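You operate a simulated robot arm through the tools that you are given. There is no shell and no other tool.

The job below is to be done with a simulated two-armed robot. You get a single attempt, and the scene is never put back.

JOB
Wipe up the spill on the flat end of the bench with the rag and put it back.

Only the result counts: the job must be done as asked and must still hold three seconds after the hand-in. Knocking over, shifting, dropping, spilling or breaking anything else fails it.

ROBOT AND FRAMES
Two 7-joint arms with two-finger parallel grippers on one trunk, on a base that moves. Base frame: it is fixed to the floor where the robot stands at the start and does not move with it; the origin is under the middle of the robot, x ahead of it, y to its left, z up; the surface under the hand at the start is at about z = 92. Lengths are in cm, angles in rad, forces in N, time in s.
The left shoulder is at the start at [5, 16.1, 112.3], the right one opposite. With the tool pointing down near the work surface each hand reaches from about 22 to 68 cm from the robot's upright axis, wherever it stands, measured 20 degrees to its own side. Payload 3.43 kg a hand.
The tool frame of a hand sits at the grasp point between the pads (the TCP): z along the fingers, y along the line on which they close. The tips reach 3 cm beyond it. Largest opening 9.4 cm; finger width 2.8, thickness 1; the body of the gripper, 5 by 9.6 cm, starts 5.5 cm behind the TCP.
Orientation is that of the tool frame in the base frame, as a unit quaternion [w, x, y, z]. With the fingers straight down and closing along the base's y, the tool's x points along the base's -x, its y along +y and its z along -z.

CONTROLS
- The arms move only by the tool play_rows. It takes "left_increments", "right_increments" or both (then of equal length, played together; a hand with none holds still); each is a list of rows, each a list of 7 numbers: the shift along the base's x, y, z in cm, then the turn, a rotation vector about the base's x, y, z in rad, then the finger opening in cm, from 0 to 9.4. In form: [[x, y, z, rx, ry, rz, hand], ...]. A call has 1 to 20 rows; each row is the pose to reach, as a shift and turn from the pose commanded when the call began. A row lasts 0.2 s, in which the tool goes at most 5 cm and 0.15 rad; a call with a longer step from one row to the next is refused whole, and so is a gripper value outside its range. Where a pose cannot be reached the arm comes as near as it can. A force on the tool above 40 N (or 10 N above the force at the start of the call, whichever is more), or a blocked arm, ends the call early, and 0.2 s more pass. The fingers move at their own pace (about 4.5 cm/s each) and stop on an object; they squeeze with about 22 N. The grip force told is the motor's: it shows also when the fingers shut on nothing. Time passes only in rows, and 0.2 s behind the last, so rows that repeat a pose let the fingers close. It gives the time, the measured TCP pose, the force on the tool (base axes), the opening and the grip force at its end, in the units of the frame above (readings bear some noise), with the torque about the TCP (base axes, N m) and any sound that the robot's microphone picked up, and new pictures: "views" is both (left out), scene, wrist or none (wrist: the cameras of the hands that moved).
- Cameras (640 x 400 px; columns grow to the right, rows downward): "scene" is now at [12.35, 0.39, 126.31]; the picture's right is [0.09, -1.00, 0.00], its down [-0.49, -0.04, -0.87] and it looks along [0.87, 0.08, -0.49] (base axes); focal length 234 px, centre (320, 200). "left" rides on the left gripper at [7.6, -1.4, -10.2] in its tool frame; the picture's right is [0.18, 0.98, 0.00], its down [-0.75, 0.14, -0.64] and it looks along [-0.63, 0.12, 0.77] (tool axes); focal length 243 px, centre (320, 200). "right" rides on the right gripper at [7.6, 1.4, -10.3] in its tool frame; the picture's right is [-0.18, 0.98, 0.00], its down [-0.75, -0.14, -0.64] and it looks along [-0.63, -0.12, 0.77] (tool axes); focal length 243 px, centre (320, 200). There is no depth. A picture from a camera that has moved, and an enlarged one, comes with that camera's place and axes in the base frame and with its lens. The place of the scene camera against the robot may be out by one fixed shift of up to 1.8 cm in any direction.
- lift_body(by): slides the trunk up (or, below 0, down) by that many cm; the arms and the scene camera ride with it, the base frame stays. It gives what a move gives, with no picture.
- drive_base(legs): drives the robot by 1 to 6 legs, each [ahead, left, turn to the left] in cm, cm and rad, along the robot's own axes; the way and the turn of a leg run together, so that a leg with both is an arc; at most 150 cm and 3.142 rad a leg. The arms and the cameras ride along, it lands a little off, and it stops where it bumps. It gives what a move gives, and a new picture of the scene camera.
- head_to(pan, tilt): turns the head with the scene camera to pan (to the left, within 1.396 rad either way) and tilt (down, from -0.506 to 1.204), counted from straight ahead of the robot. It gives what a move gives, and a new picture of the scene camera.
- zoom(camera, box): a new picture of the part [left, top, right, bottom] of that camera's present view, enlarged. No time passes.
- sign_off(): hands the job in; it is judged then, once.

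Nothing tells you exact positions but the pictures and the camera data. Unless the task says otherwise, let go and move clear before handing in.

The tools are called after "Emit:" as name(argument=value, ...) on one line, values as JSON. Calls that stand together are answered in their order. play_rows: Moves the arms, as the interface text tells. Its arguments: {"type":"object","properties":{"left_increments":{"type":"array","items":{"type":"array","items":{"type":"number"}}},"right_increments":{"type":"array","items":{"type":"array","items":{"type":"number"}}},"views":{"type":"string","enum":["both","scene","wrist","none"]}},"required":[]} The other tools are called the same way: lift_body (by) moves the trunk up or down; drive_base (legs) drives the base; head_to (pan, tilt) turns the head that bears the scene camera; zoom (camera, box) takes an enlarged picture of a part of a camera's view; sign_off () hands the job in.

At the start:

```text
clock: 0.0
left_position: [43.27, 36.79, 115.08]
left_orientation: [-0.001, -0.001, 1.0, 0.0]
left_ft_force: [0.5, 0.1, -0.2]
left_moment: [-0.03, 0.01, 0.0]
left_width: 9.43
left_gripper_force: 0.1
right_position: [40.37, -7.54, 110.18]
right_orientation: [0.0, 0.0, 1.0, 0.0]
right_ft_force: [-0.1, 0.3, 0.2]
right_moment: [-0.02, -0.01, 0.02]
right_width: 9.39
right_gripper_force: 0.0
trunk travel left (down, up): [-15.0, 11.7]
robot x, y, heading: [0.14, -0.49, 0.003]
head pan, tilt (commanded): [0.087, 0.513]
```

scene: 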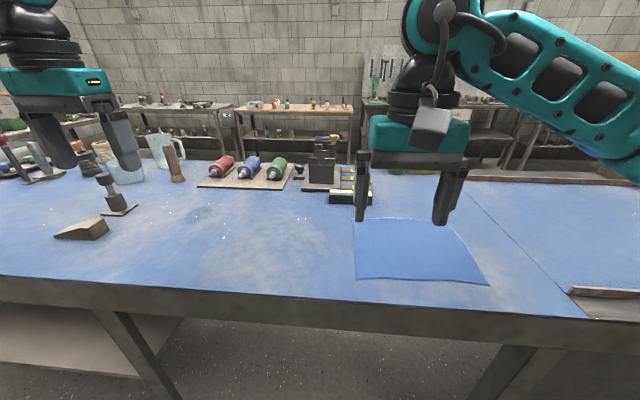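
right: 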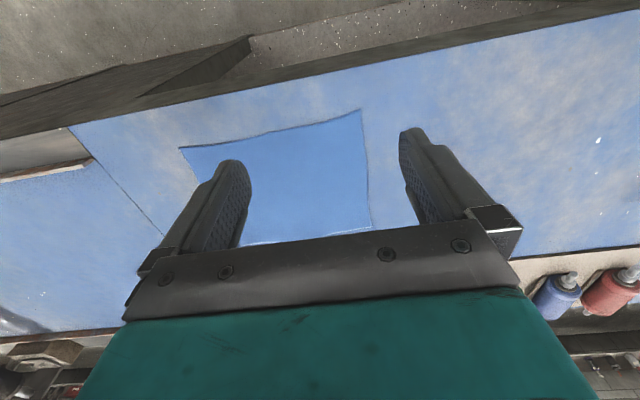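
left: 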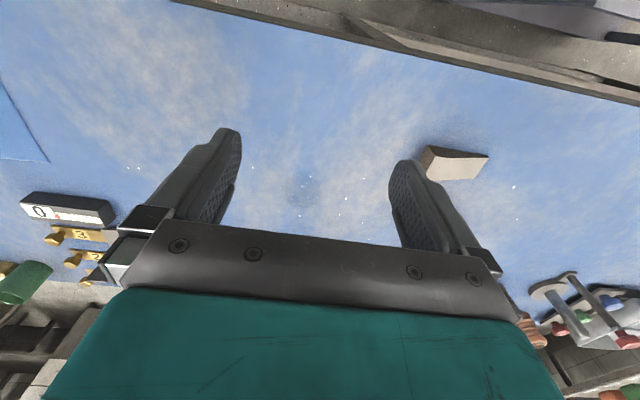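

I see a blue-topped bench with a blue cloth under the right hand, some tools, and a border or seam to the right. I have not yet found the spill, so I'll look around with the head and zoom in first.

Emit:
head_to(pan=-0.6, tilt=0.55)

Emit:
zoom(camera="scene", box=[320, 150, 640, 350])

Emit:
head_to(pan=0.6, tilt=0.55)

Emit:
zoom(camera="scene", box=[0, 100, 320, 300])

```text
clock: 1.1
left_position: [43.3, 36.71, 115.09]
left_orientation: [0.001, -0.001, 1.0, -0.001]
left_ft_force: [0.6, 0.5, -0.1]
left_moment: [-0.02, 0.03, 0.01]
left_width: 9.4
left_gripper_force: 0.1
right_position: [40.33, -7.51, 110.12]
right_orientation: [0.001, 0.0, 1.0, 0.0]
right_ft_force: [-0.3, -0.3, 0.0]
right_moment: [-0.03, 0.02, 0.0]
right_width: 9.4
right_gripper_force: 0.1
trunk travel left (down, up): [-15.0, 11.7]
robot x, y, heading: [-0.07, 0.11, 0.002]
head pan, tilt (commanded): [-0.6, 0.55]
camera scene: at [10.73, -5.47, 125.98], right [-0.56, -0.83, 0.0], down [-0.43, 0.29, -0.85], along [0.7, -0.48, -0.52], focal length 234 px, centre (320, 200)
```

scene: 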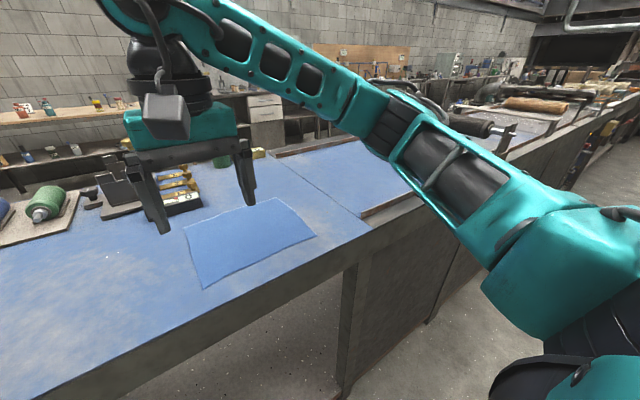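

```text
2.00 times, centred on (480, 250) of scene
camera zoom: at [10.73, -5.47, 125.98], right [-0.56, -0.83, 0.0], down [-0.43, 0.29, -0.85], along [0.7, -0.48, -0.52], focal length 467 px, centre (0, 100)
```

zoom: 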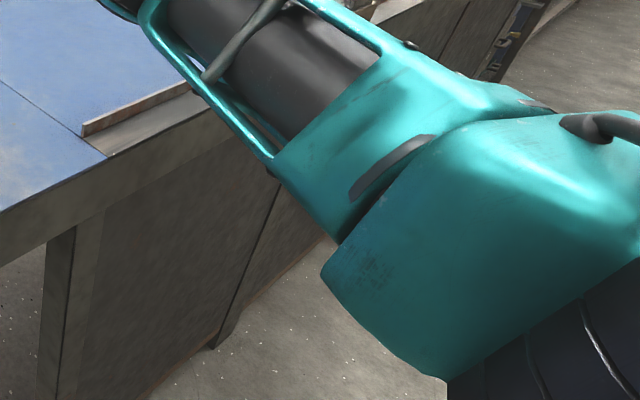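

```text
clock: 2.5
left_position: [43.3, 36.75, 115.09]
left_orientation: [0.0, -0.001, 1.0, 0.0]
left_ft_force: [0.3, -0.2, -1.2]
left_moment: [-0.01, -0.02, -0.03]
left_width: 9.39
left_gripper_force: 0.0
right_position: [40.27, -7.47, 110.35]
right_orientation: [0.0, 0.0, 1.0, 0.0]
right_ft_force: [0.3, 0.3, -0.6]
right_moment: [0.0, 0.04, -0.01]
right_width: 9.4
right_gripper_force: 0.0
trunk travel left (down, up): [-15.0, 11.7]
robot x, y, heading: [-0.34, -0.3, -0.006]
head pan, tilt (commanded): [0.6, 0.55]
camera scene: at [10.73, 4.67, 125.98], right [0.56, -0.83, 0.0], down [-0.43, -0.29, -0.85], along [0.7, 0.48, -0.52], focal length 234 px, centre (320, 200)
```

scene: 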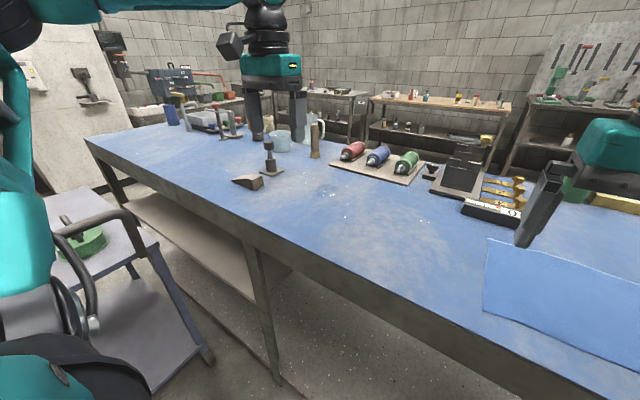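

```text
2.00 times, centred on (160, 200) of scene
camera zoom: at [10.73, 4.67, 125.98], right [0.56, -0.83, 0.0], down [-0.43, -0.29, -0.85], along [0.7, 0.48, -0.52], focal length 467 px, centre (640, 200)
```

zoom: 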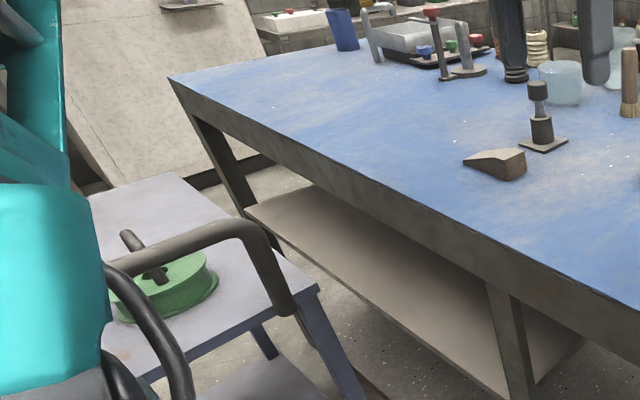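

The bench runs left-right, with a faint patch near the block on the left part and possibly another shiny patch beyond the seam on the right. I'll zoom in on each candidate before deciding which is the spill.

Emit:
zoom(camera="scene", box=[240, 150, 400, 250])

Emit:
zoom(camera="right", box=[0, 200, 200, 400])

Emit:
zoom(camera="left", box=[220, 120, 420, 245])

Emit:
zoom(camera="right", box=[0, 100, 200, 225])

```text
4.00 times, centred on (320, 200) of scene
camera zoom: at [10.73, 4.67, 125.98], right [0.56, -0.83, 0.0], down [-0.43, -0.29, -0.85], along [0.7, 0.48, -0.52], focal length 935 px, centre (320, 200)
```

zoom: 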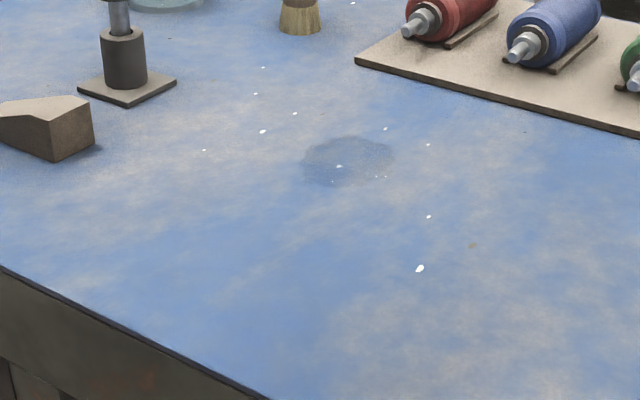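

```text
2.00 times, centred on (100, 300) of right
camera zoom: at [32.73, -6.15, 120.42], right [0.18, 0.98, 0.0], down [0.75, -0.14, 0.64], along [0.63, -0.12, -0.77], focal length 485 px, centre (760, 0)
```

zoom: 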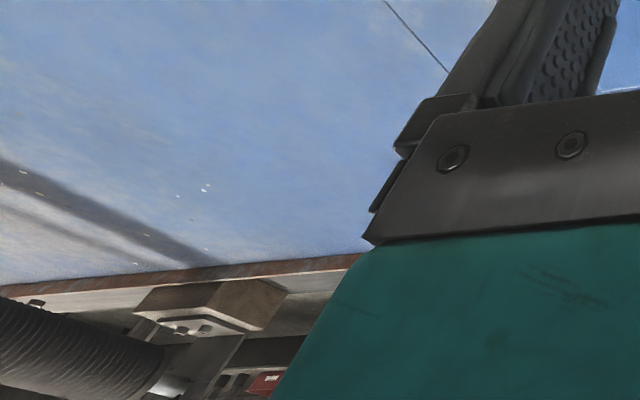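

```text
3.20 times, centred on (320, 182) of left
camera zoom: at [35.57, 35.27, 125.34], right [-0.19, 0.98, 0.0], down [0.75, 0.14, 0.64], along [0.63, 0.12, -0.77], focal length 776 px, centre (320, 256)
```

zoom: 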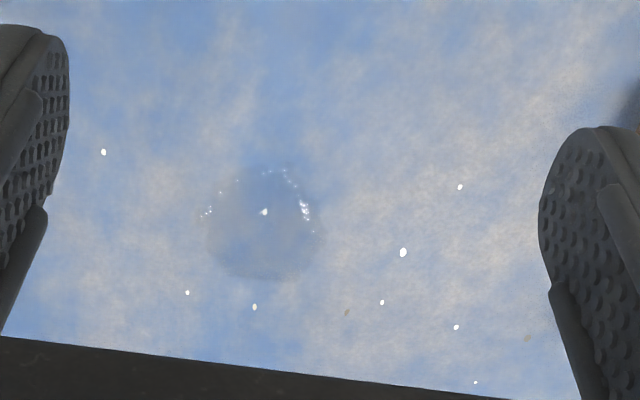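

```text
3.20 times, centred on (100, 162) of right
camera zoom: at [32.73, -6.15, 120.42], right [0.18, 0.98, 0.0], down [0.75, -0.14, 0.64], along [0.63, -0.12, -0.77], focal length 776 px, centre (1024, 320)
```

zoom: 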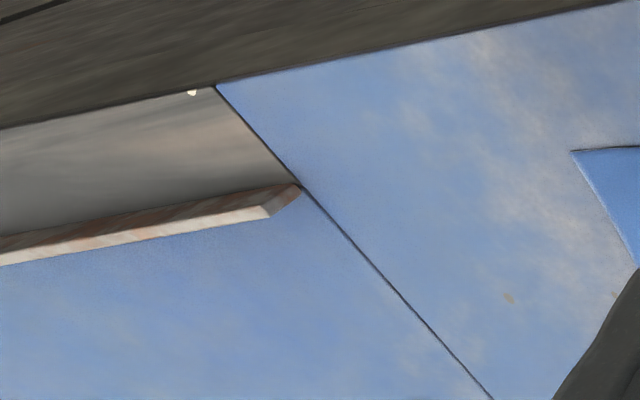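

The transparent puddle shows clearly on the left, level part of the bench, at about (61.5, 37), roughly 6–7 cm across. Next I'll look closely at the rag and at the part of the bench beyond the seam.

Emit:
zoom(camera="right", box=[160, 90, 420, 253])

Emit:
head_to(pan=-0.35, tilt=0.75)

Emit:
zoom(camera="scene", box=[160, 50, 480, 250])

```text
2.45 times, centred on (290, 172) of right
camera zoom: at [32.73, -6.15, 120.42], right [0.18, 0.98, 0.0], down [0.75, -0.14, 0.64], along [0.63, -0.12, -0.77], focal length 595 px, centre (394, 270)
```

zoom: 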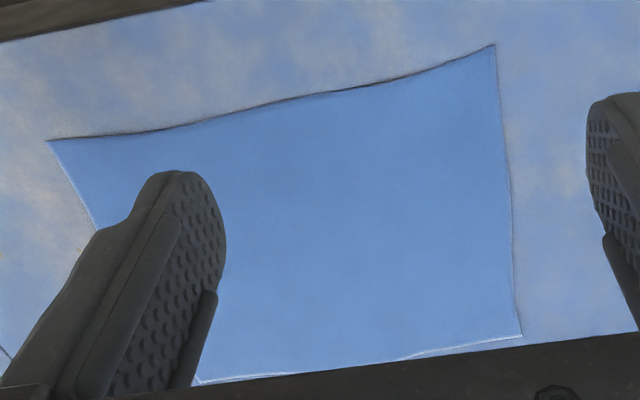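

```text
clock: 3.7
left_position: [43.31, 36.71, 115.16]
left_orientation: [0.0, 0.0, 1.0, 0.0]
left_ft_force: [0.8, 0.3, -0.4]
left_moment: [0.01, -0.02, 0.02]
left_width: 9.4
left_gripper_force: 0.0
right_position: [40.41, -7.51, 110.25]
right_orientation: [0.001, 0.0, 1.0, 0.0]
right_ft_force: [0.3, -0.1, 0.4]
right_moment: [-0.03, -0.03, 0.02]
right_width: 9.4
right_gripper_force: 0.1
trunk travel left (down, up): [-15.0, 11.7]
robot x, y, heading: [0.01, 0.09, 0.002]
head pan, tilt (commanded): [-0.351, 0.75]
camera scene: at [11.11, -3.24, 124.24], right [-0.34, -0.94, 0.0], down [-0.64, 0.23, -0.73], along [0.69, -0.25, -0.68], focal length 234 px, centre (320, 200)
```

scene: 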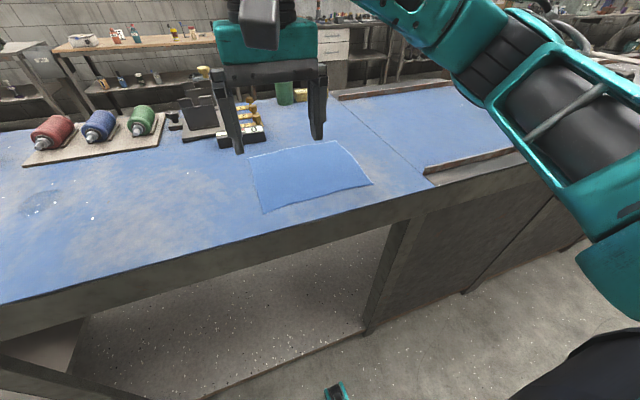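

```text
2.00 times, centred on (320, 150) of scene
camera zoom: at [11.11, -3.24, 124.24], right [-0.34, -0.94, 0.0], down [-0.64, 0.23, -0.73], along [0.69, -0.25, -0.68], focal length 467 px, centre (320, 300)
```

zoom: 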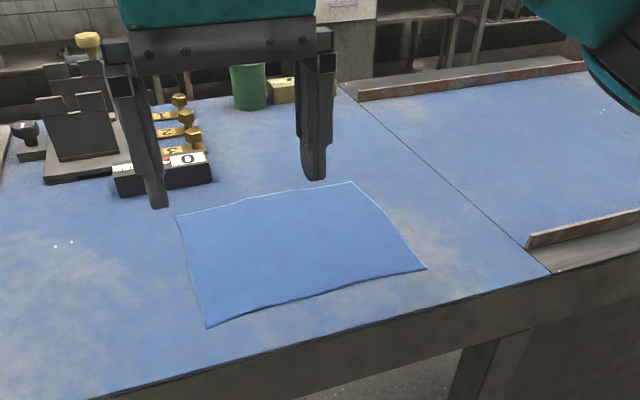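

The rag lies flat at roughly x 43.5–64, y −27 to −3.5, centre about (54, −15), and the puddle is at about (61.5, 37). Before planning a drive with the rag, I'll look for obstacles to the left, at floor level, and around the right end.

Emit:
head_to(pan=1.2, tilt=0.7)

Emit:
head_to(pan=0.2, tilt=1.2)

Emit:
head_to(pan=-1.1, tilt=0.6)

```text
clock: 5.3
left_position: [43.25, 36.84, 115.01]
left_orientation: [0.0, -0.001, 1.0, 0.0]
left_ft_force: [-0.7, 0.2, 0.4]
left_moment: [0.02, 0.0, -0.01]
left_width: 9.43
left_gripper_force: 0.0
right_position: [40.22, -7.52, 110.14]
right_orientation: [0.0, 0.0, 1.0, 0.0]
right_ft_force: [0.3, 0.3, -0.1]
right_moment: [-0.01, 0.01, -0.01]
right_width: 9.38
right_gripper_force: 0.0
trunk travel left (down, up): [-15.0, 11.7]
robot x, y, heading: [0.15, -0.05, -0.002]
head pan, tilt (commanded): [1.201, 0.7]
camera scene: at [6.4, 7.52, 124.67], right [0.93, -0.36, 0.0], down [-0.23, -0.6, -0.76], along [0.28, 0.71, -0.64], focal length 234 px, centre (320, 200)
```

scene: 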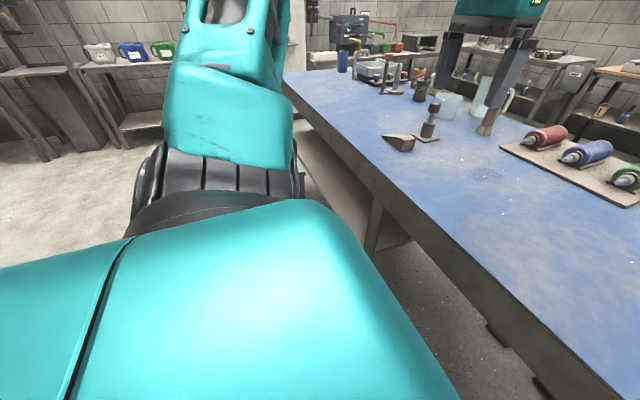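

```text
clock: 6.6
left_position: [43.27, 36.68, 115.06]
left_orientation: [0.0, -0.001, 1.0, -0.001]
left_ft_force: [0.1, 0.0, -0.8]
left_moment: [0.0, 0.03, -0.02]
left_width: 9.41
left_gripper_force: 0.0
right_position: [40.36, -7.38, 110.27]
right_orientation: [0.0, -0.001, 1.0, -0.001]
right_ft_force: [0.0, 0.2, 0.5]
right_moment: [0.0, 0.0, 0.01]
right_width: 9.4
right_gripper_force: 0.0
trunk travel left (down, up): [-15.0, 11.7]
robot x, y, heading: [0.21, 0.03, 0.0]
head pan, tilt (commanded): [0.201, 1.201]
camera scene: at [8.8, 0.72, 121.07], right [0.2, -0.98, 0.0], down [-0.91, -0.19, -0.36], along [0.36, 0.07, -0.93], focal length 234 px, centre (320, 200)
```

scene: 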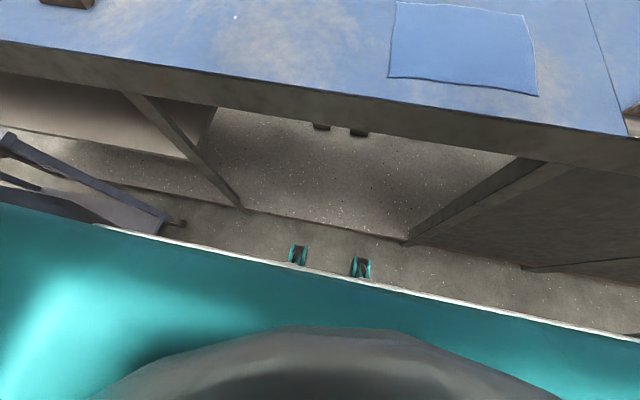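

```text
clock: 8.1
left_position: [43.27, 36.77, 115.03]
left_orientation: [0.0, -0.002, 1.0, 0.001]
left_ft_force: [0.1, 0.3, -0.4]
left_moment: [-0.03, 0.01, 0.0]
left_width: 9.39
left_gripper_force: 0.0
right_position: [40.26, -7.48, 110.14]
right_orientation: [0.0, 0.0, 1.0, 0.0]
right_ft_force: [-0.3, 0.2, 0.5]
right_moment: [-0.01, -0.05, 0.02]
right_width: 9.41
right_gripper_force: 0.0
trunk travel left (down, up): [-15.0, 11.7]
robot x, y, heading: [0.0, 0.3, 0.001]
head pan, tilt (commanded): [-1.1, 0.6]
camera scene: at [7.34, -8.27, 125.53], right [-0.89, -0.45, 0.0], down [-0.26, 0.5, -0.82], along [0.38, -0.73, -0.57], focal length 234 px, centre (320, 200)
```

scene: 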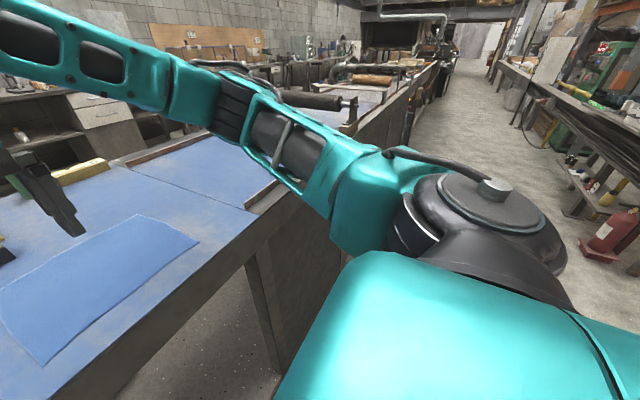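

The spill is on the level part of the bench left of the seam at y ≈ −40, and there is floor clearance ahead of the base but a trolley or chair to the left. My plan is to do both ends with the left hand from one base pose a little ahead and turned right, so first I'll move the right hand up and out of the way, which also shows me the right end.

Emit:
play_rows(right_increments=[[-1, -3, 2, 0, 0, 0, 9.4], [-2, -6, 4, 0, 0, 0, 9.4], [-3, -10, 6, 0, 0, 0, 9.4], [-4, -14, 8, 0, 0, 0, 9.4], [-5, -18, 8, 0, 0, 0, 9.4], [-6, -22, 8, 0, 0, 0, 9.4], [-6, -25, 8, 0, 0, 0, 9.4], [-6, -27, 8, 0, 0, 0, 9.4]], views="both")

Emit:
zoom(camera="right", box=[0, 50, 400, 300])

Emit:
head_to(pan=-0.5, tilt=0.6)

Emit:
zoom(camera="scene", box=[160, 50, 480, 250])

```text
clock: 9.9
left_position: [43.36, 36.75, 115.05]
left_orientation: [0.002, -0.001, 1.0, -0.001]
left_ft_force: [-0.3, 0.8, 0.2]
left_moment: [0.01, 0.01, -0.04]
left_width: 9.39
left_gripper_force: 0.1
right_position: [34.3, -34.47, 118.15]
right_orientation: [0.0, -0.001, 1.0, 0.0]
right_ft_force: [-0.3, 0.2, -0.3]
right_moment: [-0.03, 0.03, 0.0]
right_width: 9.37
right_gripper_force: 0.1
trunk travel left (down, up): [-15.0, 11.7]
robot x, y, heading: [0.15, -0.24, -0.001]
head pan, tilt (commanded): [-1.1, 0.6]
camera scene: at [7.32, -8.29, 125.53], right [-0.89, -0.45, 0.0], down [-0.26, 0.5, -0.82], along [0.37, -0.74, -0.57], focal length 234 px, centre (320, 200)
camera right: at [26.67, -33.19, 128.37], right [0.18, 0.98, 0.0], down [0.75, -0.14, 0.64], along [0.63, -0.12, -0.77], focal length 243 px, centre (320, 200)
```

scene: 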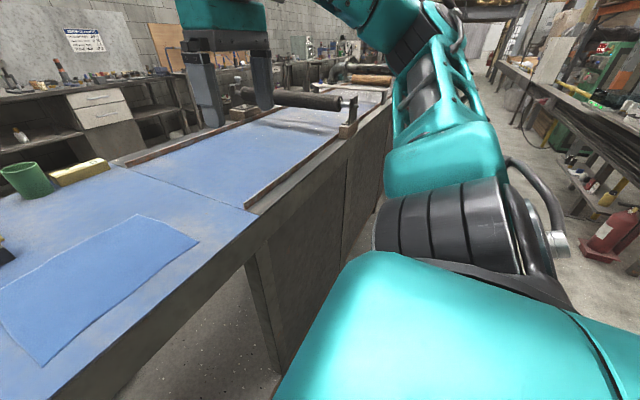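
right: 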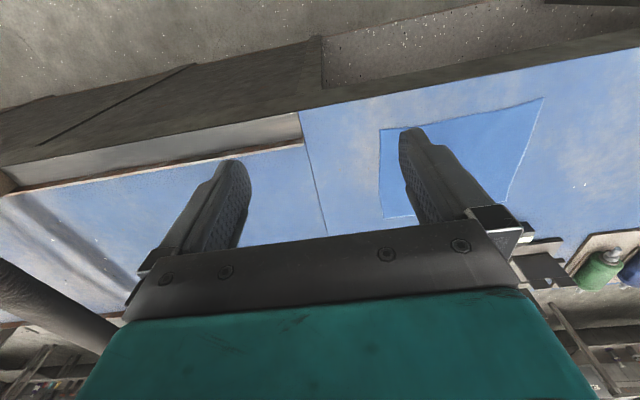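

```text
1.60 times, centred on (200, 175) of right
camera zoom: at [26.67, -33.19, 128.37], right [0.18, 0.98, 0.0], down [0.75, -0.14, 0.64], along [0.63, -0.12, -0.77], focal length 388 px, centre (512, 240)
```

zoom: 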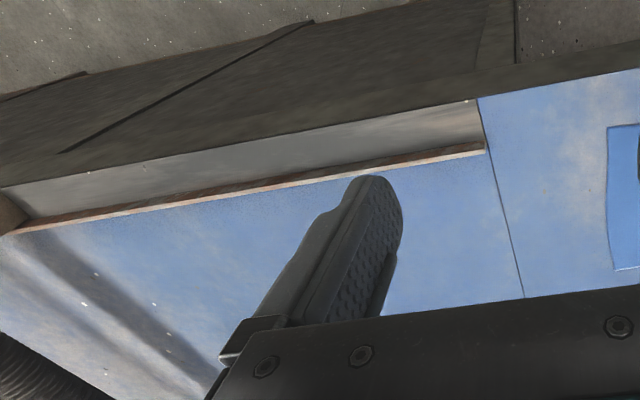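

```text
clock: 10.9
left_position: [43.25, 36.76, 115.06]
left_orientation: [0.0, -0.001, 1.0, 0.001]
left_ft_force: [0.0, 0.4, -0.3]
left_moment: [0.01, -0.02, 0.0]
left_width: 9.4
left_gripper_force: 0.2
right_position: [34.22, -34.41, 118.27]
right_orientation: [-0.001, -0.001, 1.0, 0.0]
right_ft_force: [0.6, -0.6, -0.4]
right_moment: [-0.03, 0.02, -0.01]
right_width: 9.38
right_gripper_force: 0.1
trunk travel left (down, up): [-15.0, 11.7]
robot x, y, heading: [-0.22, 0.52, 0.001]
head pan, tilt (commanded): [-0.499, 0.6]
camera scene: at [11.08, -4.64, 125.53], right [-0.48, -0.88, 0.0], down [-0.5, 0.27, -0.83], along [0.72, -0.4, -0.56], focal length 234 px, centre (320, 200)
```

scene: 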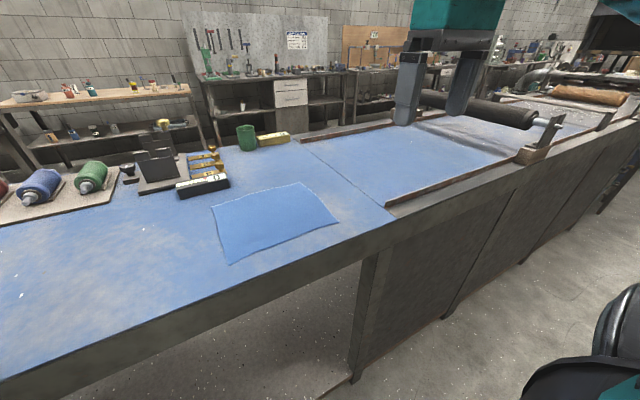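

```text
2.00 times, centred on (320, 150) of scene
camera zoom: at [11.08, -4.64, 125.53], right [-0.48, -0.88, 0.0], down [-0.5, 0.27, -0.83], along [0.72, -0.4, -0.56], focal length 467 px, centre (320, 300)
```

zoom: 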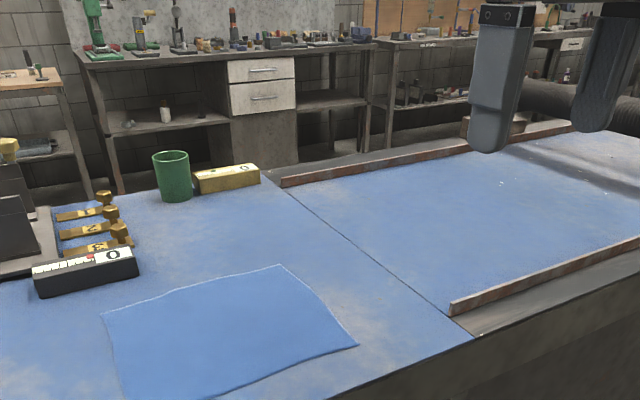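

The right end is a roller/belt section with no puddle on it, so the flat end is the left part and the spill at about (61.5, 37) is the right one. I'll drive slightly ahead with a small right turn so the left hand can reach both the rag and the spill.

Emit:
drive_base(legs=[[8, 0, -0.2]])

Emit:
head_to(pan=0.3, tilt=0.7)

```text
clock: 12.0
left_position: [56.62, 26.89, 115.07]
left_orientation: [0.001, 0.098, 0.995, -0.001]
left_ft_force: [-0.1, -0.1, -0.6]
left_moment: [0.0, -0.02, 0.02]
left_width: 9.38
left_gripper_force: 0.1
right_position: [33.75, -41.0, 118.16]
right_orientation: [0.0, 0.099, 0.995, 0.0]
right_ft_force: [-1.5, -1.2, 0.7]
right_moment: [-0.02, -0.06, -0.04]
right_width: 9.38
right_gripper_force: 0.0
trunk travel left (down, up): [-15.0, 11.7]
robot x, y, heading: [7.04, -0.65, -0.195]
head pan, tilt (commanded): [-0.499, 0.6]
camera scene: at [17.03, -7.5, 125.54], right [-0.64, -0.77, 0.0], down [-0.43, 0.36, -0.83], along [0.63, -0.53, -0.56], focal length 234 px, centre (320, 200)
```

scene: 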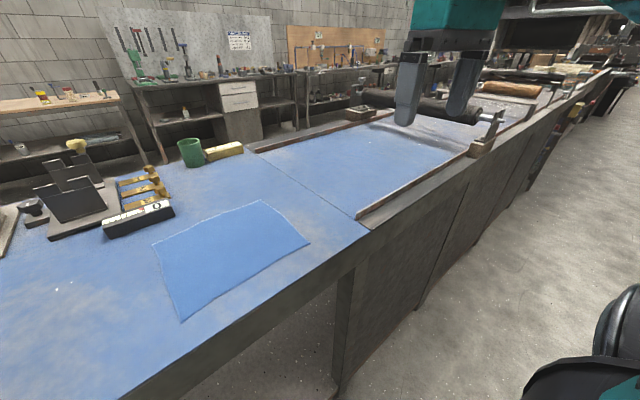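

```text
clock: 13.1
left_position: [56.59, 26.91, 115.08]
left_orientation: [-0.001, 0.098, 0.995, -0.001]
left_ft_force: [0.5, 0.1, 0.2]
left_moment: [-0.02, -0.01, -0.02]
left_width: 9.38
left_gripper_force: 0.0
right_position: [33.87, -41.1, 118.17]
right_orientation: [0.0, 0.099, 0.995, 0.0]
right_ft_force: [-0.1, 0.8, 0.3]
right_moment: [-0.02, 0.03, -0.01]
right_width: 9.37
right_gripper_force: 0.1
trunk travel left (down, up): [-15.0, 11.7]
robot x, y, heading: [7.09, -0.44, -0.198]
head pan, tilt (commanded): [0.3, 0.7]
camera scene: at [18.76, -0.98, 124.67], right [0.1, -0.99, 0.0], down [-0.64, -0.07, -0.77], along [0.76, 0.08, -0.64], focal length 234 px, centre (320, 200)
```

scene: 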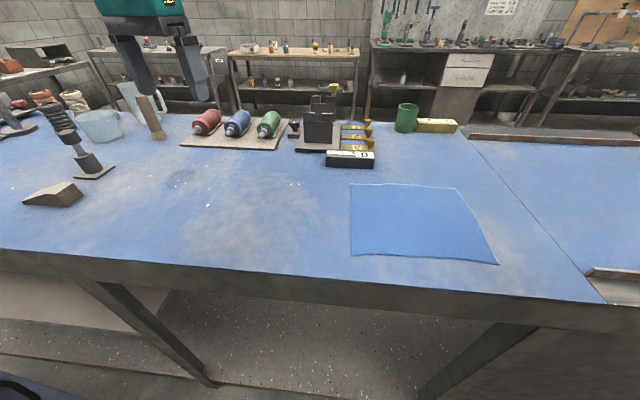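

The drive landed well; the rag's centre reads about (54, −15.5) and the puddle about (62, 37.5), and both should be within the left hand's reach. I'll move the left hand at height to above the rag's centre and check reach.

Emit:
play_rows(left_increments=[[0, -3, 0, 0, 0, 0, 9.4], [0, -7, 0, 0, 0, 0.05, 9.4], [0, -11, 0, 0, 0, 0.1, 9.4], [0, -15, 0, 0, 0, 0.15, 9.4], [-0.5, -19, 0, 0, 0, 0.197, 9.4], [-1, -23, 0, 0, 0, 0.197, 9.4], [-1.5, -27, 0, 0, 0, 0.197, 9.4], [-2, -31, 0, 0, 0, 0.197, 9.4], [-2.5, -35, 0, 0, 0, 0.197, 9.4], [-2.5, -39, 0, 0, 0, 0.197, 9.4], [-2.5, -42.4, 0, 0, 0, 0.197, 9.4], [-2.5, -42.4, 0, 0, 0, 0.197, 9.4]], views="both")

```text
clock: 15.7
left_position: [52.25, 5.03, 116.32]
left_orientation: [0.001, 0.0, 1.0, 0.0]
left_ft_force: [0.2, 1.2, -1.0]
left_moment: [-0.03, 0.03, 0.02]
left_width: 9.39
left_gripper_force: 0.1
left hand out of reach, approached as far as the arm can: row 6, 7, 8, 9, 10, 11, 12
right_position: [33.87, -41.16, 118.08]
right_orientation: [0.0, 0.098, 0.995, 0.001]
right_ft_force: [0.2, 0.2, 0.0]
right_moment: [0.02, 0.0, 0.01]
right_width: 9.39
right_gripper_force: 0.0
trunk travel left (down, up): [-15.0, 11.7]
robot x, y, heading: [6.8, -0.71, -0.199]
head pan, tilt (commanded): [0.3, 0.7]
camera scene: at [18.75, -0.98, 124.67], right [0.1, -0.99, 0.0], down [-0.64, -0.07, -0.77], along [0.76, 0.08, -0.64], focal length 234 px, centre (320, 200)
camera left: at [44.58, 3.58, 126.61], right [-0.19, 0.98, 0.0], down [0.75, 0.14, 0.64], along [0.63, 0.12, -0.77], focal length 243 px, centre (320, 200)
```

scene: 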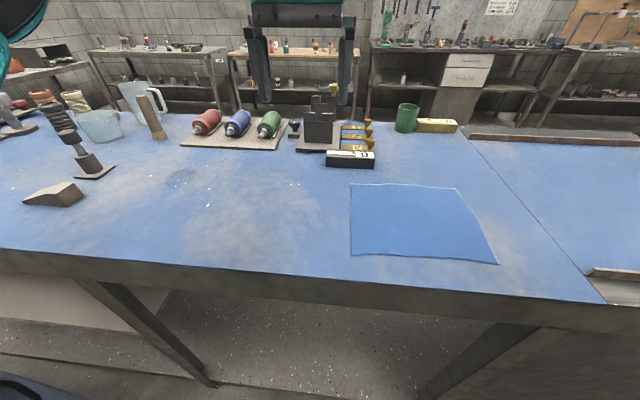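
left: 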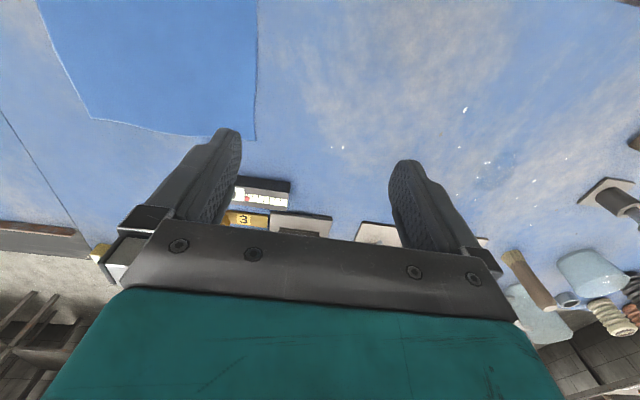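

The left hand stopped short at about (52, 5), so that reach across the body doesn't work from here. I'll back off and test the reach again with the wrist aligned to the robot and the hand lower before choosing a better base pose.

Emit:
play_rows(left_increments=[[0, 4, 0, 0, 0, -0.05, 9.4], [0, 8, 0, 0, 0, -0.1, 9.4], [0, 12, 0, 0, 0, -0.15, 9.4], [0, 16, 0, 0, 0, -0.197, 9.4], [0, 20, 0, 0, 0, -0.197, 9.4], [0, 20, 0, 0, 0, -0.197, 9.4]], views="none")

```text
clock: 17.1
left_position: [52.31, 24.85, 116.23]
left_orientation: [0.0, 0.098, 0.995, 0.001]
left_ft_force: [0.4, 0.4, 0.6]
left_moment: [-0.02, 0.03, -0.03]
left_width: 9.38
left_gripper_force: 0.0
right_position: [33.91, -41.09, 118.19]
right_orientation: [0.0, 0.099, 0.995, 0.0]
right_ft_force: [0.7, -0.2, -0.6]
right_moment: [-0.03, -0.03, -0.01]
right_width: 9.39
right_gripper_force: 0.1
trunk travel left (down, up): [-15.0, 11.7]
robot x, y, heading: [7.06, -0.41, -0.198]
head pan, tilt (commanded): [0.3, 0.7]
```

The commanded pose resets to where the arm actually got, which is useful. Now I'll retry the sideways reach lower (TCP about z = 106) with the wrist aligned to the robot.

Emit:
play_rows(left_increments=[[0, -4, -3, 0, 0, 0, 9.4], [0, -8, -6, 0, 0, 0, 9.4], [0, -12, -9, 0, 0, 0, 9.4], [0, -16, -10, 0, 0, 0, 9.4], [0, -20, -10, 0, 0, 0, 9.4], [0, -24, -10, 0, 0, 0, 9.4], [0, -28, -10, 0, 0, 0, 9.4], [0, -32, -10, 0, 0, 0, 9.4], [0, -36, -10, 0, 0, 0, 9.4], [0, -40, -10, 0, 0, 0, 9.4], [0, -40, -10, 0, 0, 0, 9.4]], views="none")

```text
clock: 19.5
left_position: [49.13, 1.67, 104.93]
left_orientation: [0.0, 0.098, 0.995, 0.0]
left_ft_force: [0.4, 0.3, 0.0]
left_moment: [0.01, -0.04, -0.01]
left_width: 9.41
left_gripper_force: 0.1
left hand out of reach, approached as far as the arm can: row 6, 7, 8, 9, 10, 11
right_position: [34.0, -41.18, 118.15]
right_orientation: [0.001, 0.098, 0.995, 0.001]
right_ft_force: [-0.2, 0.5, 0.6]
right_moment: [-0.01, 0.03, -0.01]
right_width: 9.37
right_gripper_force: 0.0
trunk travel left (down, up): [-15.0, 11.7]
robot x, y, heading: [6.8, -0.69, -0.195]
head pan, tilt (commanded): [0.3, 0.7]
```

The left arm can't reach much inward of its own shoulder, so I'll put the base where each target sits about 22° to the left hand's own side. For the pick that means roughly robot pose (0, −11, −0.5 rad). I'll raise the hand to a comfortable pose first, then drive.

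Emit:
play_rows(left_increments=[[1.5, 2.5, 2, 0, 0, 0, 9.4], [3, 5, 4, 0, 0, 0, 9.4], [4.5, 7.5, 6, 0, 0, 0, 9.4], [6.1, 10, 8, 0, 0, 0, 9.4], [6.1, 10, 8, 0, 0, 0, 9.4]], views="none")

Emit:
drive_base(legs=[[-3, -12.2, -0.3]])

Emit:
head_to(pan=0.4, tilt=0.75)

```text
clock: 20.7
left_position: [55.32, 11.83, 113.08]
left_orientation: [0.0, 0.098, 0.995, 0.0]
left_ft_force: [-0.7, 0.4, -0.5]
left_moment: [-0.01, -0.01, 0.01]
left_width: 9.39
left_gripper_force: 0.1
right_position: [34.08, -41.21, 118.23]
right_orientation: [0.0, 0.098, 0.995, 0.0]
right_ft_force: [-0.1, -0.3, 0.0]
right_moment: [0.02, -0.04, -0.02]
right_width: 9.42
right_gripper_force: 0.0
trunk travel left (down, up): [-15.0, 11.7]
robot x, y, heading: [7.19, -0.44, -0.194]
head pan, tilt (commanded): [0.3, 0.7]
```

```text
clock: 22.5
left_position: [49.82, -13.63, 113.09]
left_orientation: [0.001, 0.247, 0.969, -0.001]
left_ft_force: [-0.4, -0.8, 0.0]
left_moment: [0.01, -0.01, 0.01]
left_width: 9.41
left_gripper_force: 0.1
right_position: [13.72, -57.55, 118.19]
right_orientation: [0.001, 0.246, 0.969, 0.0]
right_ft_force: [-0.5, -0.2, 0.0]
right_moment: [0.03, 0.0, 0.0]
right_width: 9.39
right_gripper_force: 0.1
trunk travel left (down, up): [-15.0, 11.7]
robot x, y, heading: [-0.02, -11.4, -0.499]
head pan, tilt (commanded): [0.3, 0.7]
camera scene: at [11.28, -15.06, 124.67], right [-0.2, -0.98, 0.0], down [-0.63, 0.13, -0.77], along [0.75, -0.15, -0.64], focal length 234 px, centre (320, 200)
```

scene: 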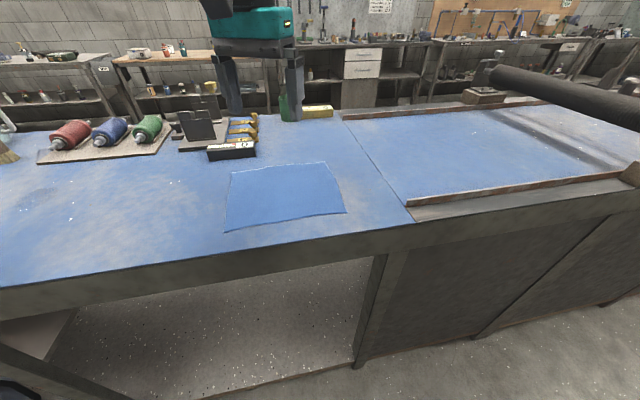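

```text
clock: 23.1
left_position: [49.9, -13.56, 112.92]
left_orientation: [0.0, 0.246, 0.969, 0.0]
left_ft_force: [0.3, -0.4, -1.0]
left_moment: [-0.02, 0.01, -0.01]
left_width: 9.38
left_gripper_force: 0.0
right_position: [13.66, -57.6, 118.1]
right_orientation: [0.0, 0.247, 0.969, 0.001]
right_ft_force: [0.1, -0.7, -0.1]
right_moment: [0.02, 0.04, 0.0]
right_width: 9.41
right_gripper_force: 0.2
trunk travel left (down, up): [-15.0, 11.7]
robot x, y, heading: [0.23, -10.84, -0.504]
head pan, tilt (commanded): [0.4, 0.75]
camera scene: at [11.23, -14.18, 124.24], right [-0.1, -0.99, 0.0], down [-0.68, 0.07, -0.73], along [0.73, -0.07, -0.68], focal length 234 px, centre (320, 200)
```

scene: 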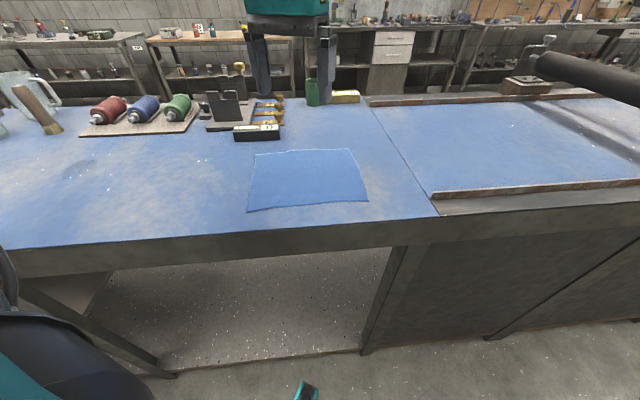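

The base landed at (0, −11, −0.5) with the left hand next to the rag's centre. I'll move over the centre (about 54, −15.5), set the opening to 6 cm and hover with the tips about 4 cm above the cloth.

Emit:
play_rows(left_increments=[[2, -1, -4, 0, 0, 0, 6], [4.3, -1.9, -8, 0, 0, 0, 6], [4.3, -1.9, -12, 0, 0, 0, 6], [4.3, -1.9, -14, 0, 0, 0, 6], [4.3, -1.9, -14, 0, 0, 0, 6]], views="both")

```text
clock: 24.3
left_position: [54.28, -15.38, 98.89]
left_orientation: [0.001, 0.247, 0.969, 0.0]
left_ft_force: [-1.0, -0.2, 0.3]
left_moment: [0.01, 0.0, 0.0]
left_width: 5.99
left_gripper_force: 0.1
right_position: [13.78, -57.59, 118.28]
right_orientation: [0.0, 0.247, 0.969, 0.0]
right_ft_force: [-0.3, -0.3, 0.0]
right_moment: [-0.03, -0.01, 0.0]
right_width: 9.37
right_gripper_force: 0.1
trunk travel left (down, up): [-15.0, 11.7]
robot x, y, heading: [0.12, -11.11, -0.5]
head pan, tilt (commanded): [0.4, 0.75]
camera scene: at [11.22, -14.17, 124.24], right [-0.1, -0.99, 0.0], down [-0.68, 0.07, -0.73], along [0.73, -0.07, -0.68], focal length 234 px, centre (320, 200)
camera left: at [46.74, -13.11, 109.19], right [0.31, 0.95, 0.0], down [0.73, -0.24, 0.64], along [0.61, -0.2, -0.77], focal length 243 px, centre (320, 200)
```

scene: 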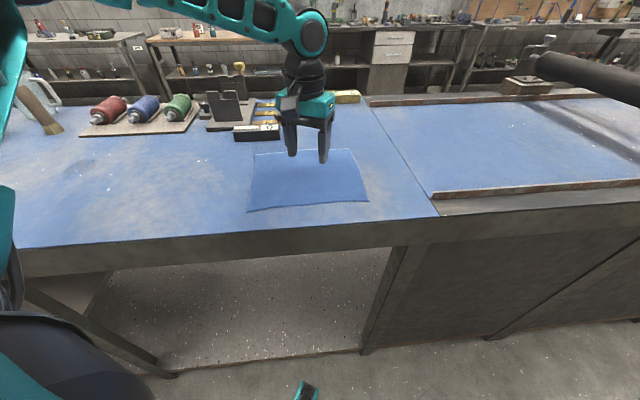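
left: 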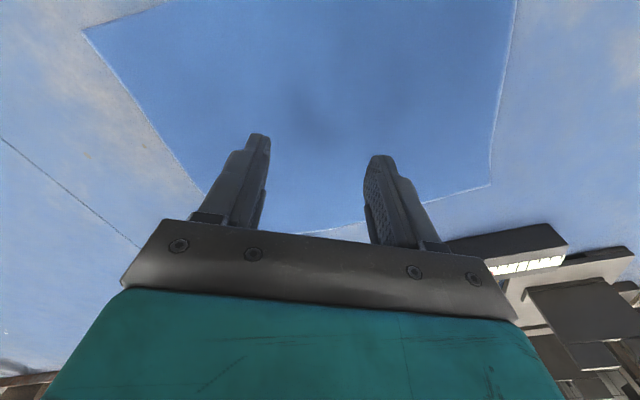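

The hand is centred over the cloth at (54.3, −15.4) with the tips about 4 cm up. I'll lower gently until I feel contact.

Emit:
play_rows(left_increments=[[0, 0, -1.5, 0, 0, 0, 6], [0, 0, -2.8, 0, 0, 0, 6], [0, 0, -3.2, 0, 0, 0, 6], [0, 0, -3.5, 0, 0, 0, 6], [0, 0, -3.5, 0, 0, 0, 6]], views="wrist")

```text
clock: 25.5
left_position: [54.23, -15.34, 95.51]
left_orientation: [0.0, 0.246, 0.969, 0.0]
left_ft_force: [-0.5, -0.6, -0.9]
left_moment: [-0.02, 0.01, 0.02]
left_width: 6.02
left_gripper_force: 0.1
right_position: [13.72, -57.73, 118.11]
right_orientation: [0.0, 0.247, 0.969, 0.0]
right_ft_force: [0.2, 1.4, -0.3]
right_moment: [0.0, 0.0, 0.02]
right_width: 9.4
right_gripper_force: 0.1
trunk travel left (down, up): [-15.0, 11.7]
robot x, y, heading: [0.18, -10.95, -0.504]
head pan, tilt (commanded): [0.4, 0.75]
camera left: at [46.75, -13.07, 105.76], right [0.31, 0.95, 0.0], down [0.73, -0.24, 0.64], along [0.61, -0.2, -0.77], focal length 243 px, centre (320, 200)
```

left: 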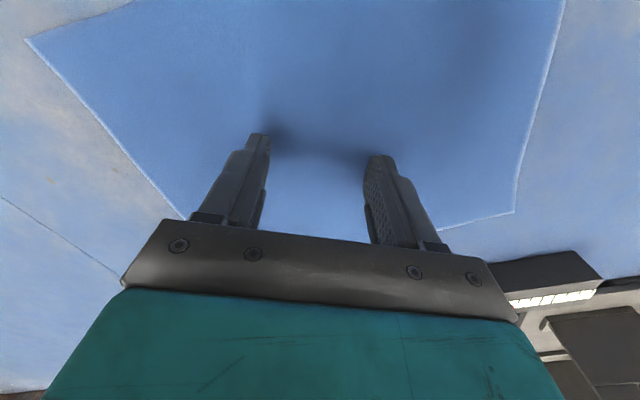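

The tips are about half a centimetre above the surface with no contact force yet. I'll lower a few more millimetres.

Emit:
play_rows(left_increments=[[0, 0, -0.2, 0, 0, 0, 6], [0, 0, -0.4, 0, 0, 0, 6], [0, 0, -0.4, 0, 0, 0, 6]], views="none")

```text
clock: 26.3
left_position: [54.23, -15.37, 95.16]
left_orientation: [0.001, 0.247, 0.969, 0.0]
left_ft_force: [-0.2, 1.0, 1.4]
left_moment: [0.02, 0.02, 0.0]
left_width: 6.02
left_gripper_force: 0.2
right_position: [13.62, -57.64, 118.11]
right_orientation: [0.0, 0.246, 0.969, 0.0]
right_ft_force: [0.0, -0.1, 0.0]
right_moment: [0.02, 0.02, 0.04]
right_width: 9.41
right_gripper_force: 0.2
trunk travel left (down, up): [-15.0, 11.7]
robot x, y, heading: [0.14, -11.09, -0.5]
head pan, tilt (commanded): [0.4, 0.75]
```

Emit:
play_rows(left_increments=[[0, 0, -0.15, 0, 0, 0, 6], [0, 0, -0.3, 0, 0, 0, 6], [0, 0, -0.3, 0, 0, 0, 6]], views="none")

```text
clock: 27.1
left_position: [54.15, -15.39, 95.13]
left_orientation: [0.004, 0.247, 0.969, -0.001]
left_ft_force: [1.9, 3.2, 21.6]
left_moment: [0.15, 0.14, -0.05]
left_width: 6.02
left_gripper_force: 0.0
right_position: [13.63, -57.67, 118.13]
right_orientation: [0.001, 0.247, 0.969, 0.0]
right_ft_force: [-0.3, -0.8, -0.2]
right_moment: [-0.01, 0.01, 0.0]
right_width: 9.38
right_gripper_force: 0.1
trunk travel left (down, up): [-15.0, 11.7]
robot x, y, heading: [0.1, -11.21, -0.501]
head pan, tilt (commanded): [0.4, 0.75]
```

Contact: the surface sits at TCP z ≈ 95.1, with about 21 N pressed. I'll ease to a lighter press and close the fingers to gather a fold of the cloth.

Emit:
play_rows(left_increments=[[0, 0, 0.15, 0, 0, 0, 5.5], [0, 0, 0.15, 0, 0, 0, 3], [0, 0, 0.15, 0, 0, 0, 1], [0, 0, 0.15, 0, 0, 0, 0], [0, 0, 0.15, 0, 0, 0, 0], [0, 0, 0.15, 0, 0, 0, 0], [0, 0, 0.15, 0, 0, 0, 0]], views="both")

```text
clock: 28.7
left_position: [54.07, -15.5, 95.11]
left_orientation: [0.002, 0.247, 0.969, 0.0]
left_ft_force: [0.1, -0.6, 19.4]
left_moment: [0.0, 0.09, -0.05]
left_width: 0.25
left_gripper_force: 22.2
right_position: [13.56, -57.74, 118.16]
right_orientation: [0.0, 0.247, 0.969, -0.001]
right_ft_force: [1.3, -0.5, -0.3]
right_moment: [-0.02, -0.02, -0.01]
right_width: 9.41
right_gripper_force: 0.0
trunk travel left (down, up): [-15.0, 11.7]
robot x, y, heading: [-0.07, -11.01, -0.497]
head pan, tilt (commanded): [0.4, 0.75]
camera scene: at [11.06, -14.17, 124.27], right [-0.1, -0.99, 0.0], down [-0.68, 0.07, -0.73], along [0.73, -0.07, -0.68], focal length 234 px, centre (320, 200)
camera left: at [46.6, -13.08, 105.37], right [0.31, 0.95, 0.0], down [0.73, -0.24, 0.64], along [0.61, -0.2, -0.76], focal length 243 px, centre (320, 200)
```

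scene: 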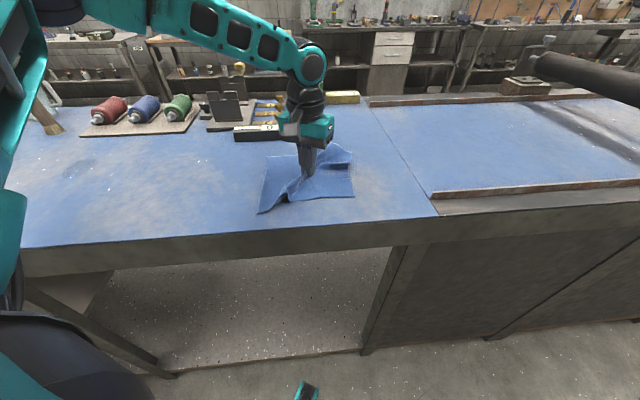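
left: 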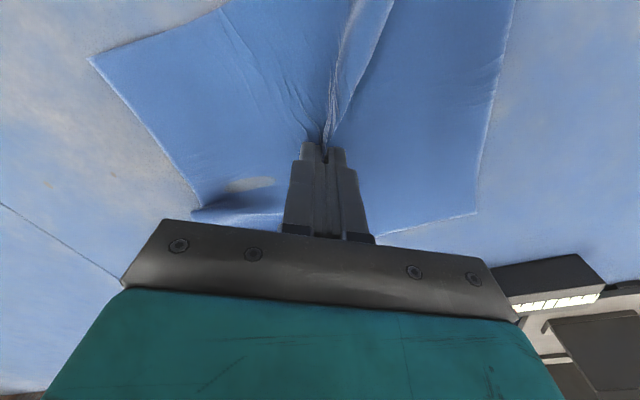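

The cloth gathered into a fold and is pinched (0.25 cm between the pads). I'll lift it slowly and check that it comes along.

Emit:
play_rows(left_increments=[[0, 0, 0.5, 0, 0, 0, 0], [0, 0, 2, 0, 0, 0, 0], [0, 0, 4, 0, 0, 0, 0], [0, 0, 6, 0, 0, 0, 0], [0, 0, 8, 0, 0, 0, 0], [0, 0, 10, 0, 0, 0, 0], [0, 0, 12, 0, 0, 0, 0], [0, 0, 14, 0, 0, 0, 0], [0, 0, 15, 0, 0, 0, 0], [0, 0, 15, 0, 0, 0, 0]], views="both")

```text
clock: 30.9
left_position: [54.38, -15.45, 109.91]
left_orientation: [0.0, 0.246, 0.969, -0.001]
left_ft_force: [0.7, -0.2, 0.0]
left_moment: [-0.03, 0.0, -0.02]
left_width: 0.26
left_gripper_force: 21.9
right_position: [13.75, -57.68, 118.1]
right_orientation: [0.001, 0.247, 0.969, 0.001]
right_ft_force: [0.3, -0.9, 0.7]
right_moment: [0.0, -0.03, 0.0]
right_width: 9.39
right_gripper_force: 0.0
trunk travel left (down, up): [-15.0, 11.7]
robot x, y, heading: [0.09, -11.22, -0.503]
head pan, tilt (commanded): [0.4, 0.75]
camera scene: at [11.23, -14.17, 124.24], right [-0.1, -0.99, 0.0], down [-0.68, 0.07, -0.73], along [0.73, -0.07, -0.68], focal length 234 px, centre (320, 200)
camera left: at [46.79, -13.09, 120.25], right [0.31, 0.95, 0.0], down [0.73, -0.24, 0.64], along [0.61, -0.2, -0.77], focal length 243 px, centre (320, 200)
```

scene: 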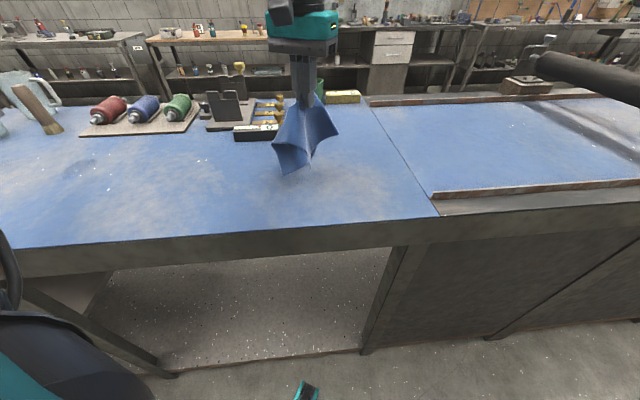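
left: 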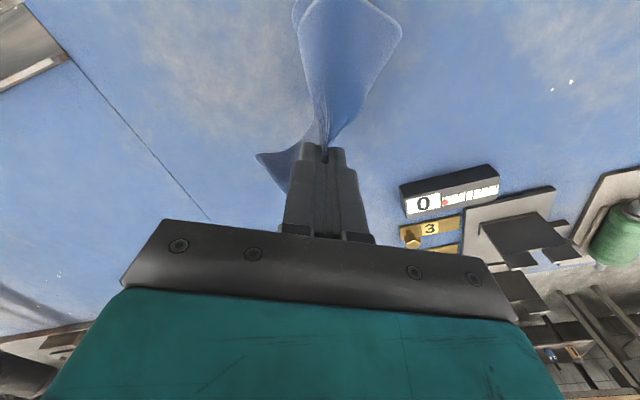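

The rag hangs from the gripper cleanly. I'll raise it further so its corners clear the bench, then drive left with a turn back to heading 0 to bring the hand near the spill.

Emit:
play_rows(left_increments=[[0, 0, 2, 0, 0, 0, 0], [0, 0, 4, 0, 0, 0, 0], [0, 0, 6, 0, 0, 0, 0], [0, 0, 8, 0, 0, 0, 0], [0, 0, 8, 0, 0, 0, 0]], views="none")

Emit:
drive_base(legs=[[0.7, 25, 0.5]])

Emit:
head_to(pan=0.45, tilt=0.75)

```text
clock: 32.1
left_position: [54.3, -15.51, 117.99]
left_orientation: [-0.001, 0.247, 0.969, 0.0]
left_ft_force: [-0.3, -0.9, 0.2]
left_moment: [-0.01, 0.01, 0.0]
left_width: 0.26
left_gripper_force: 21.7
right_position: [13.74, -57.59, 118.21]
right_orientation: [0.0, 0.246, 0.969, 0.0]
right_ft_force: [-0.4, 0.1, 0.5]
right_moment: [-0.04, 0.0, 0.02]
right_width: 9.41
right_gripper_force: 0.1
trunk travel left (down, up): [-15.0, 11.7]
robot x, y, heading: [0.25, -10.73, -0.494]
head pan, tilt (commanded): [0.4, 0.75]
```

```text
clock: 34.9
left_position: [56.61, 34.87, 118.07]
left_orientation: [0.0, 0.0, 1.0, 0.0]
left_ft_force: [0.2, -0.7, 0.6]
left_moment: [-0.02, -0.02, -0.03]
left_width: 0.27
left_gripper_force: 21.7
right_position: [41.13, -21.66, 118.17]
right_orientation: [0.001, 0.001, 1.0, 0.0]
right_ft_force: [-0.5, 0.3, -0.2]
right_moment: [-0.02, -0.02, -0.01]
right_width: 9.41
right_gripper_force: 0.1
trunk travel left (down, up): [-15.0, 11.7]
robot x, y, heading: [7.18, 12.5, -0.002]
head pan, tilt (commanded): [0.4, 0.75]
camera scene: at [17.91, 15.62, 124.24], right [0.39, -0.92, 0.0], down [-0.63, -0.27, -0.73], along [0.67, 0.28, -0.68], focal length 234 px, centre (320, 200)
```

scene: 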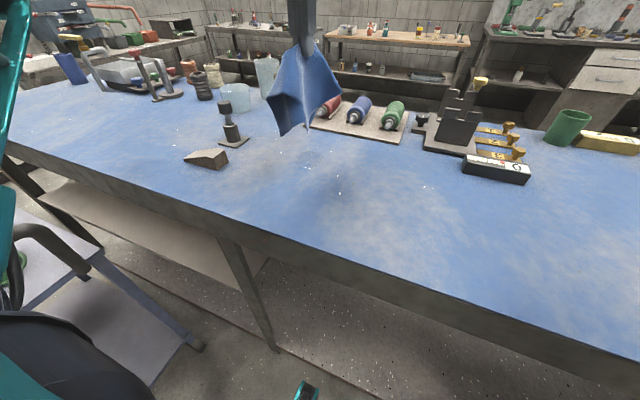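

```text
clock: 35.6
left_position: [56.55, 34.76, 117.83]
left_orientation: [0.0, -0.001, 1.0, 0.001]
left_ft_force: [0.1, 0.2, -0.3]
left_moment: [0.01, -0.02, -0.06]
left_width: 0.22
left_gripper_force: 21.9
right_position: [41.19, -21.7, 118.15]
right_orientation: [0.0, 0.0, 1.0, 0.0]
right_ft_force: [-0.2, -0.5, -0.5]
right_moment: [0.01, -0.02, 0.0]
right_width: 9.38
right_gripper_force: 0.0
trunk travel left (down, up): [-15.0, 11.7]
robot x, y, heading: [7.08, 12.84, 0.002]
head pan, tilt (commanded): [0.45, 0.75]
camera scene: at [17.74, 15.97, 124.24], right [0.43, -0.9, 0.0], down [-0.61, -0.3, -0.73], along [0.66, 0.32, -0.68], focal length 234 px, centre (320, 200)
```

scene: 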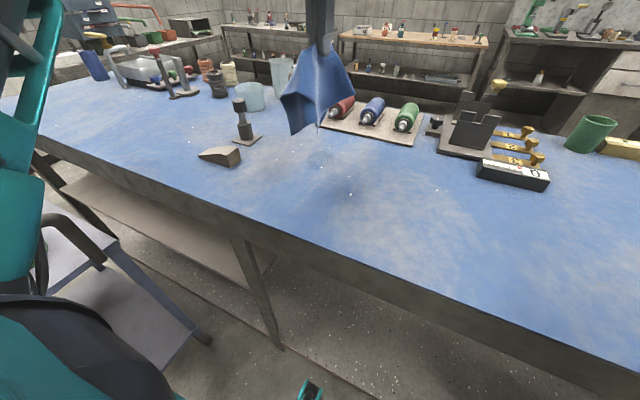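

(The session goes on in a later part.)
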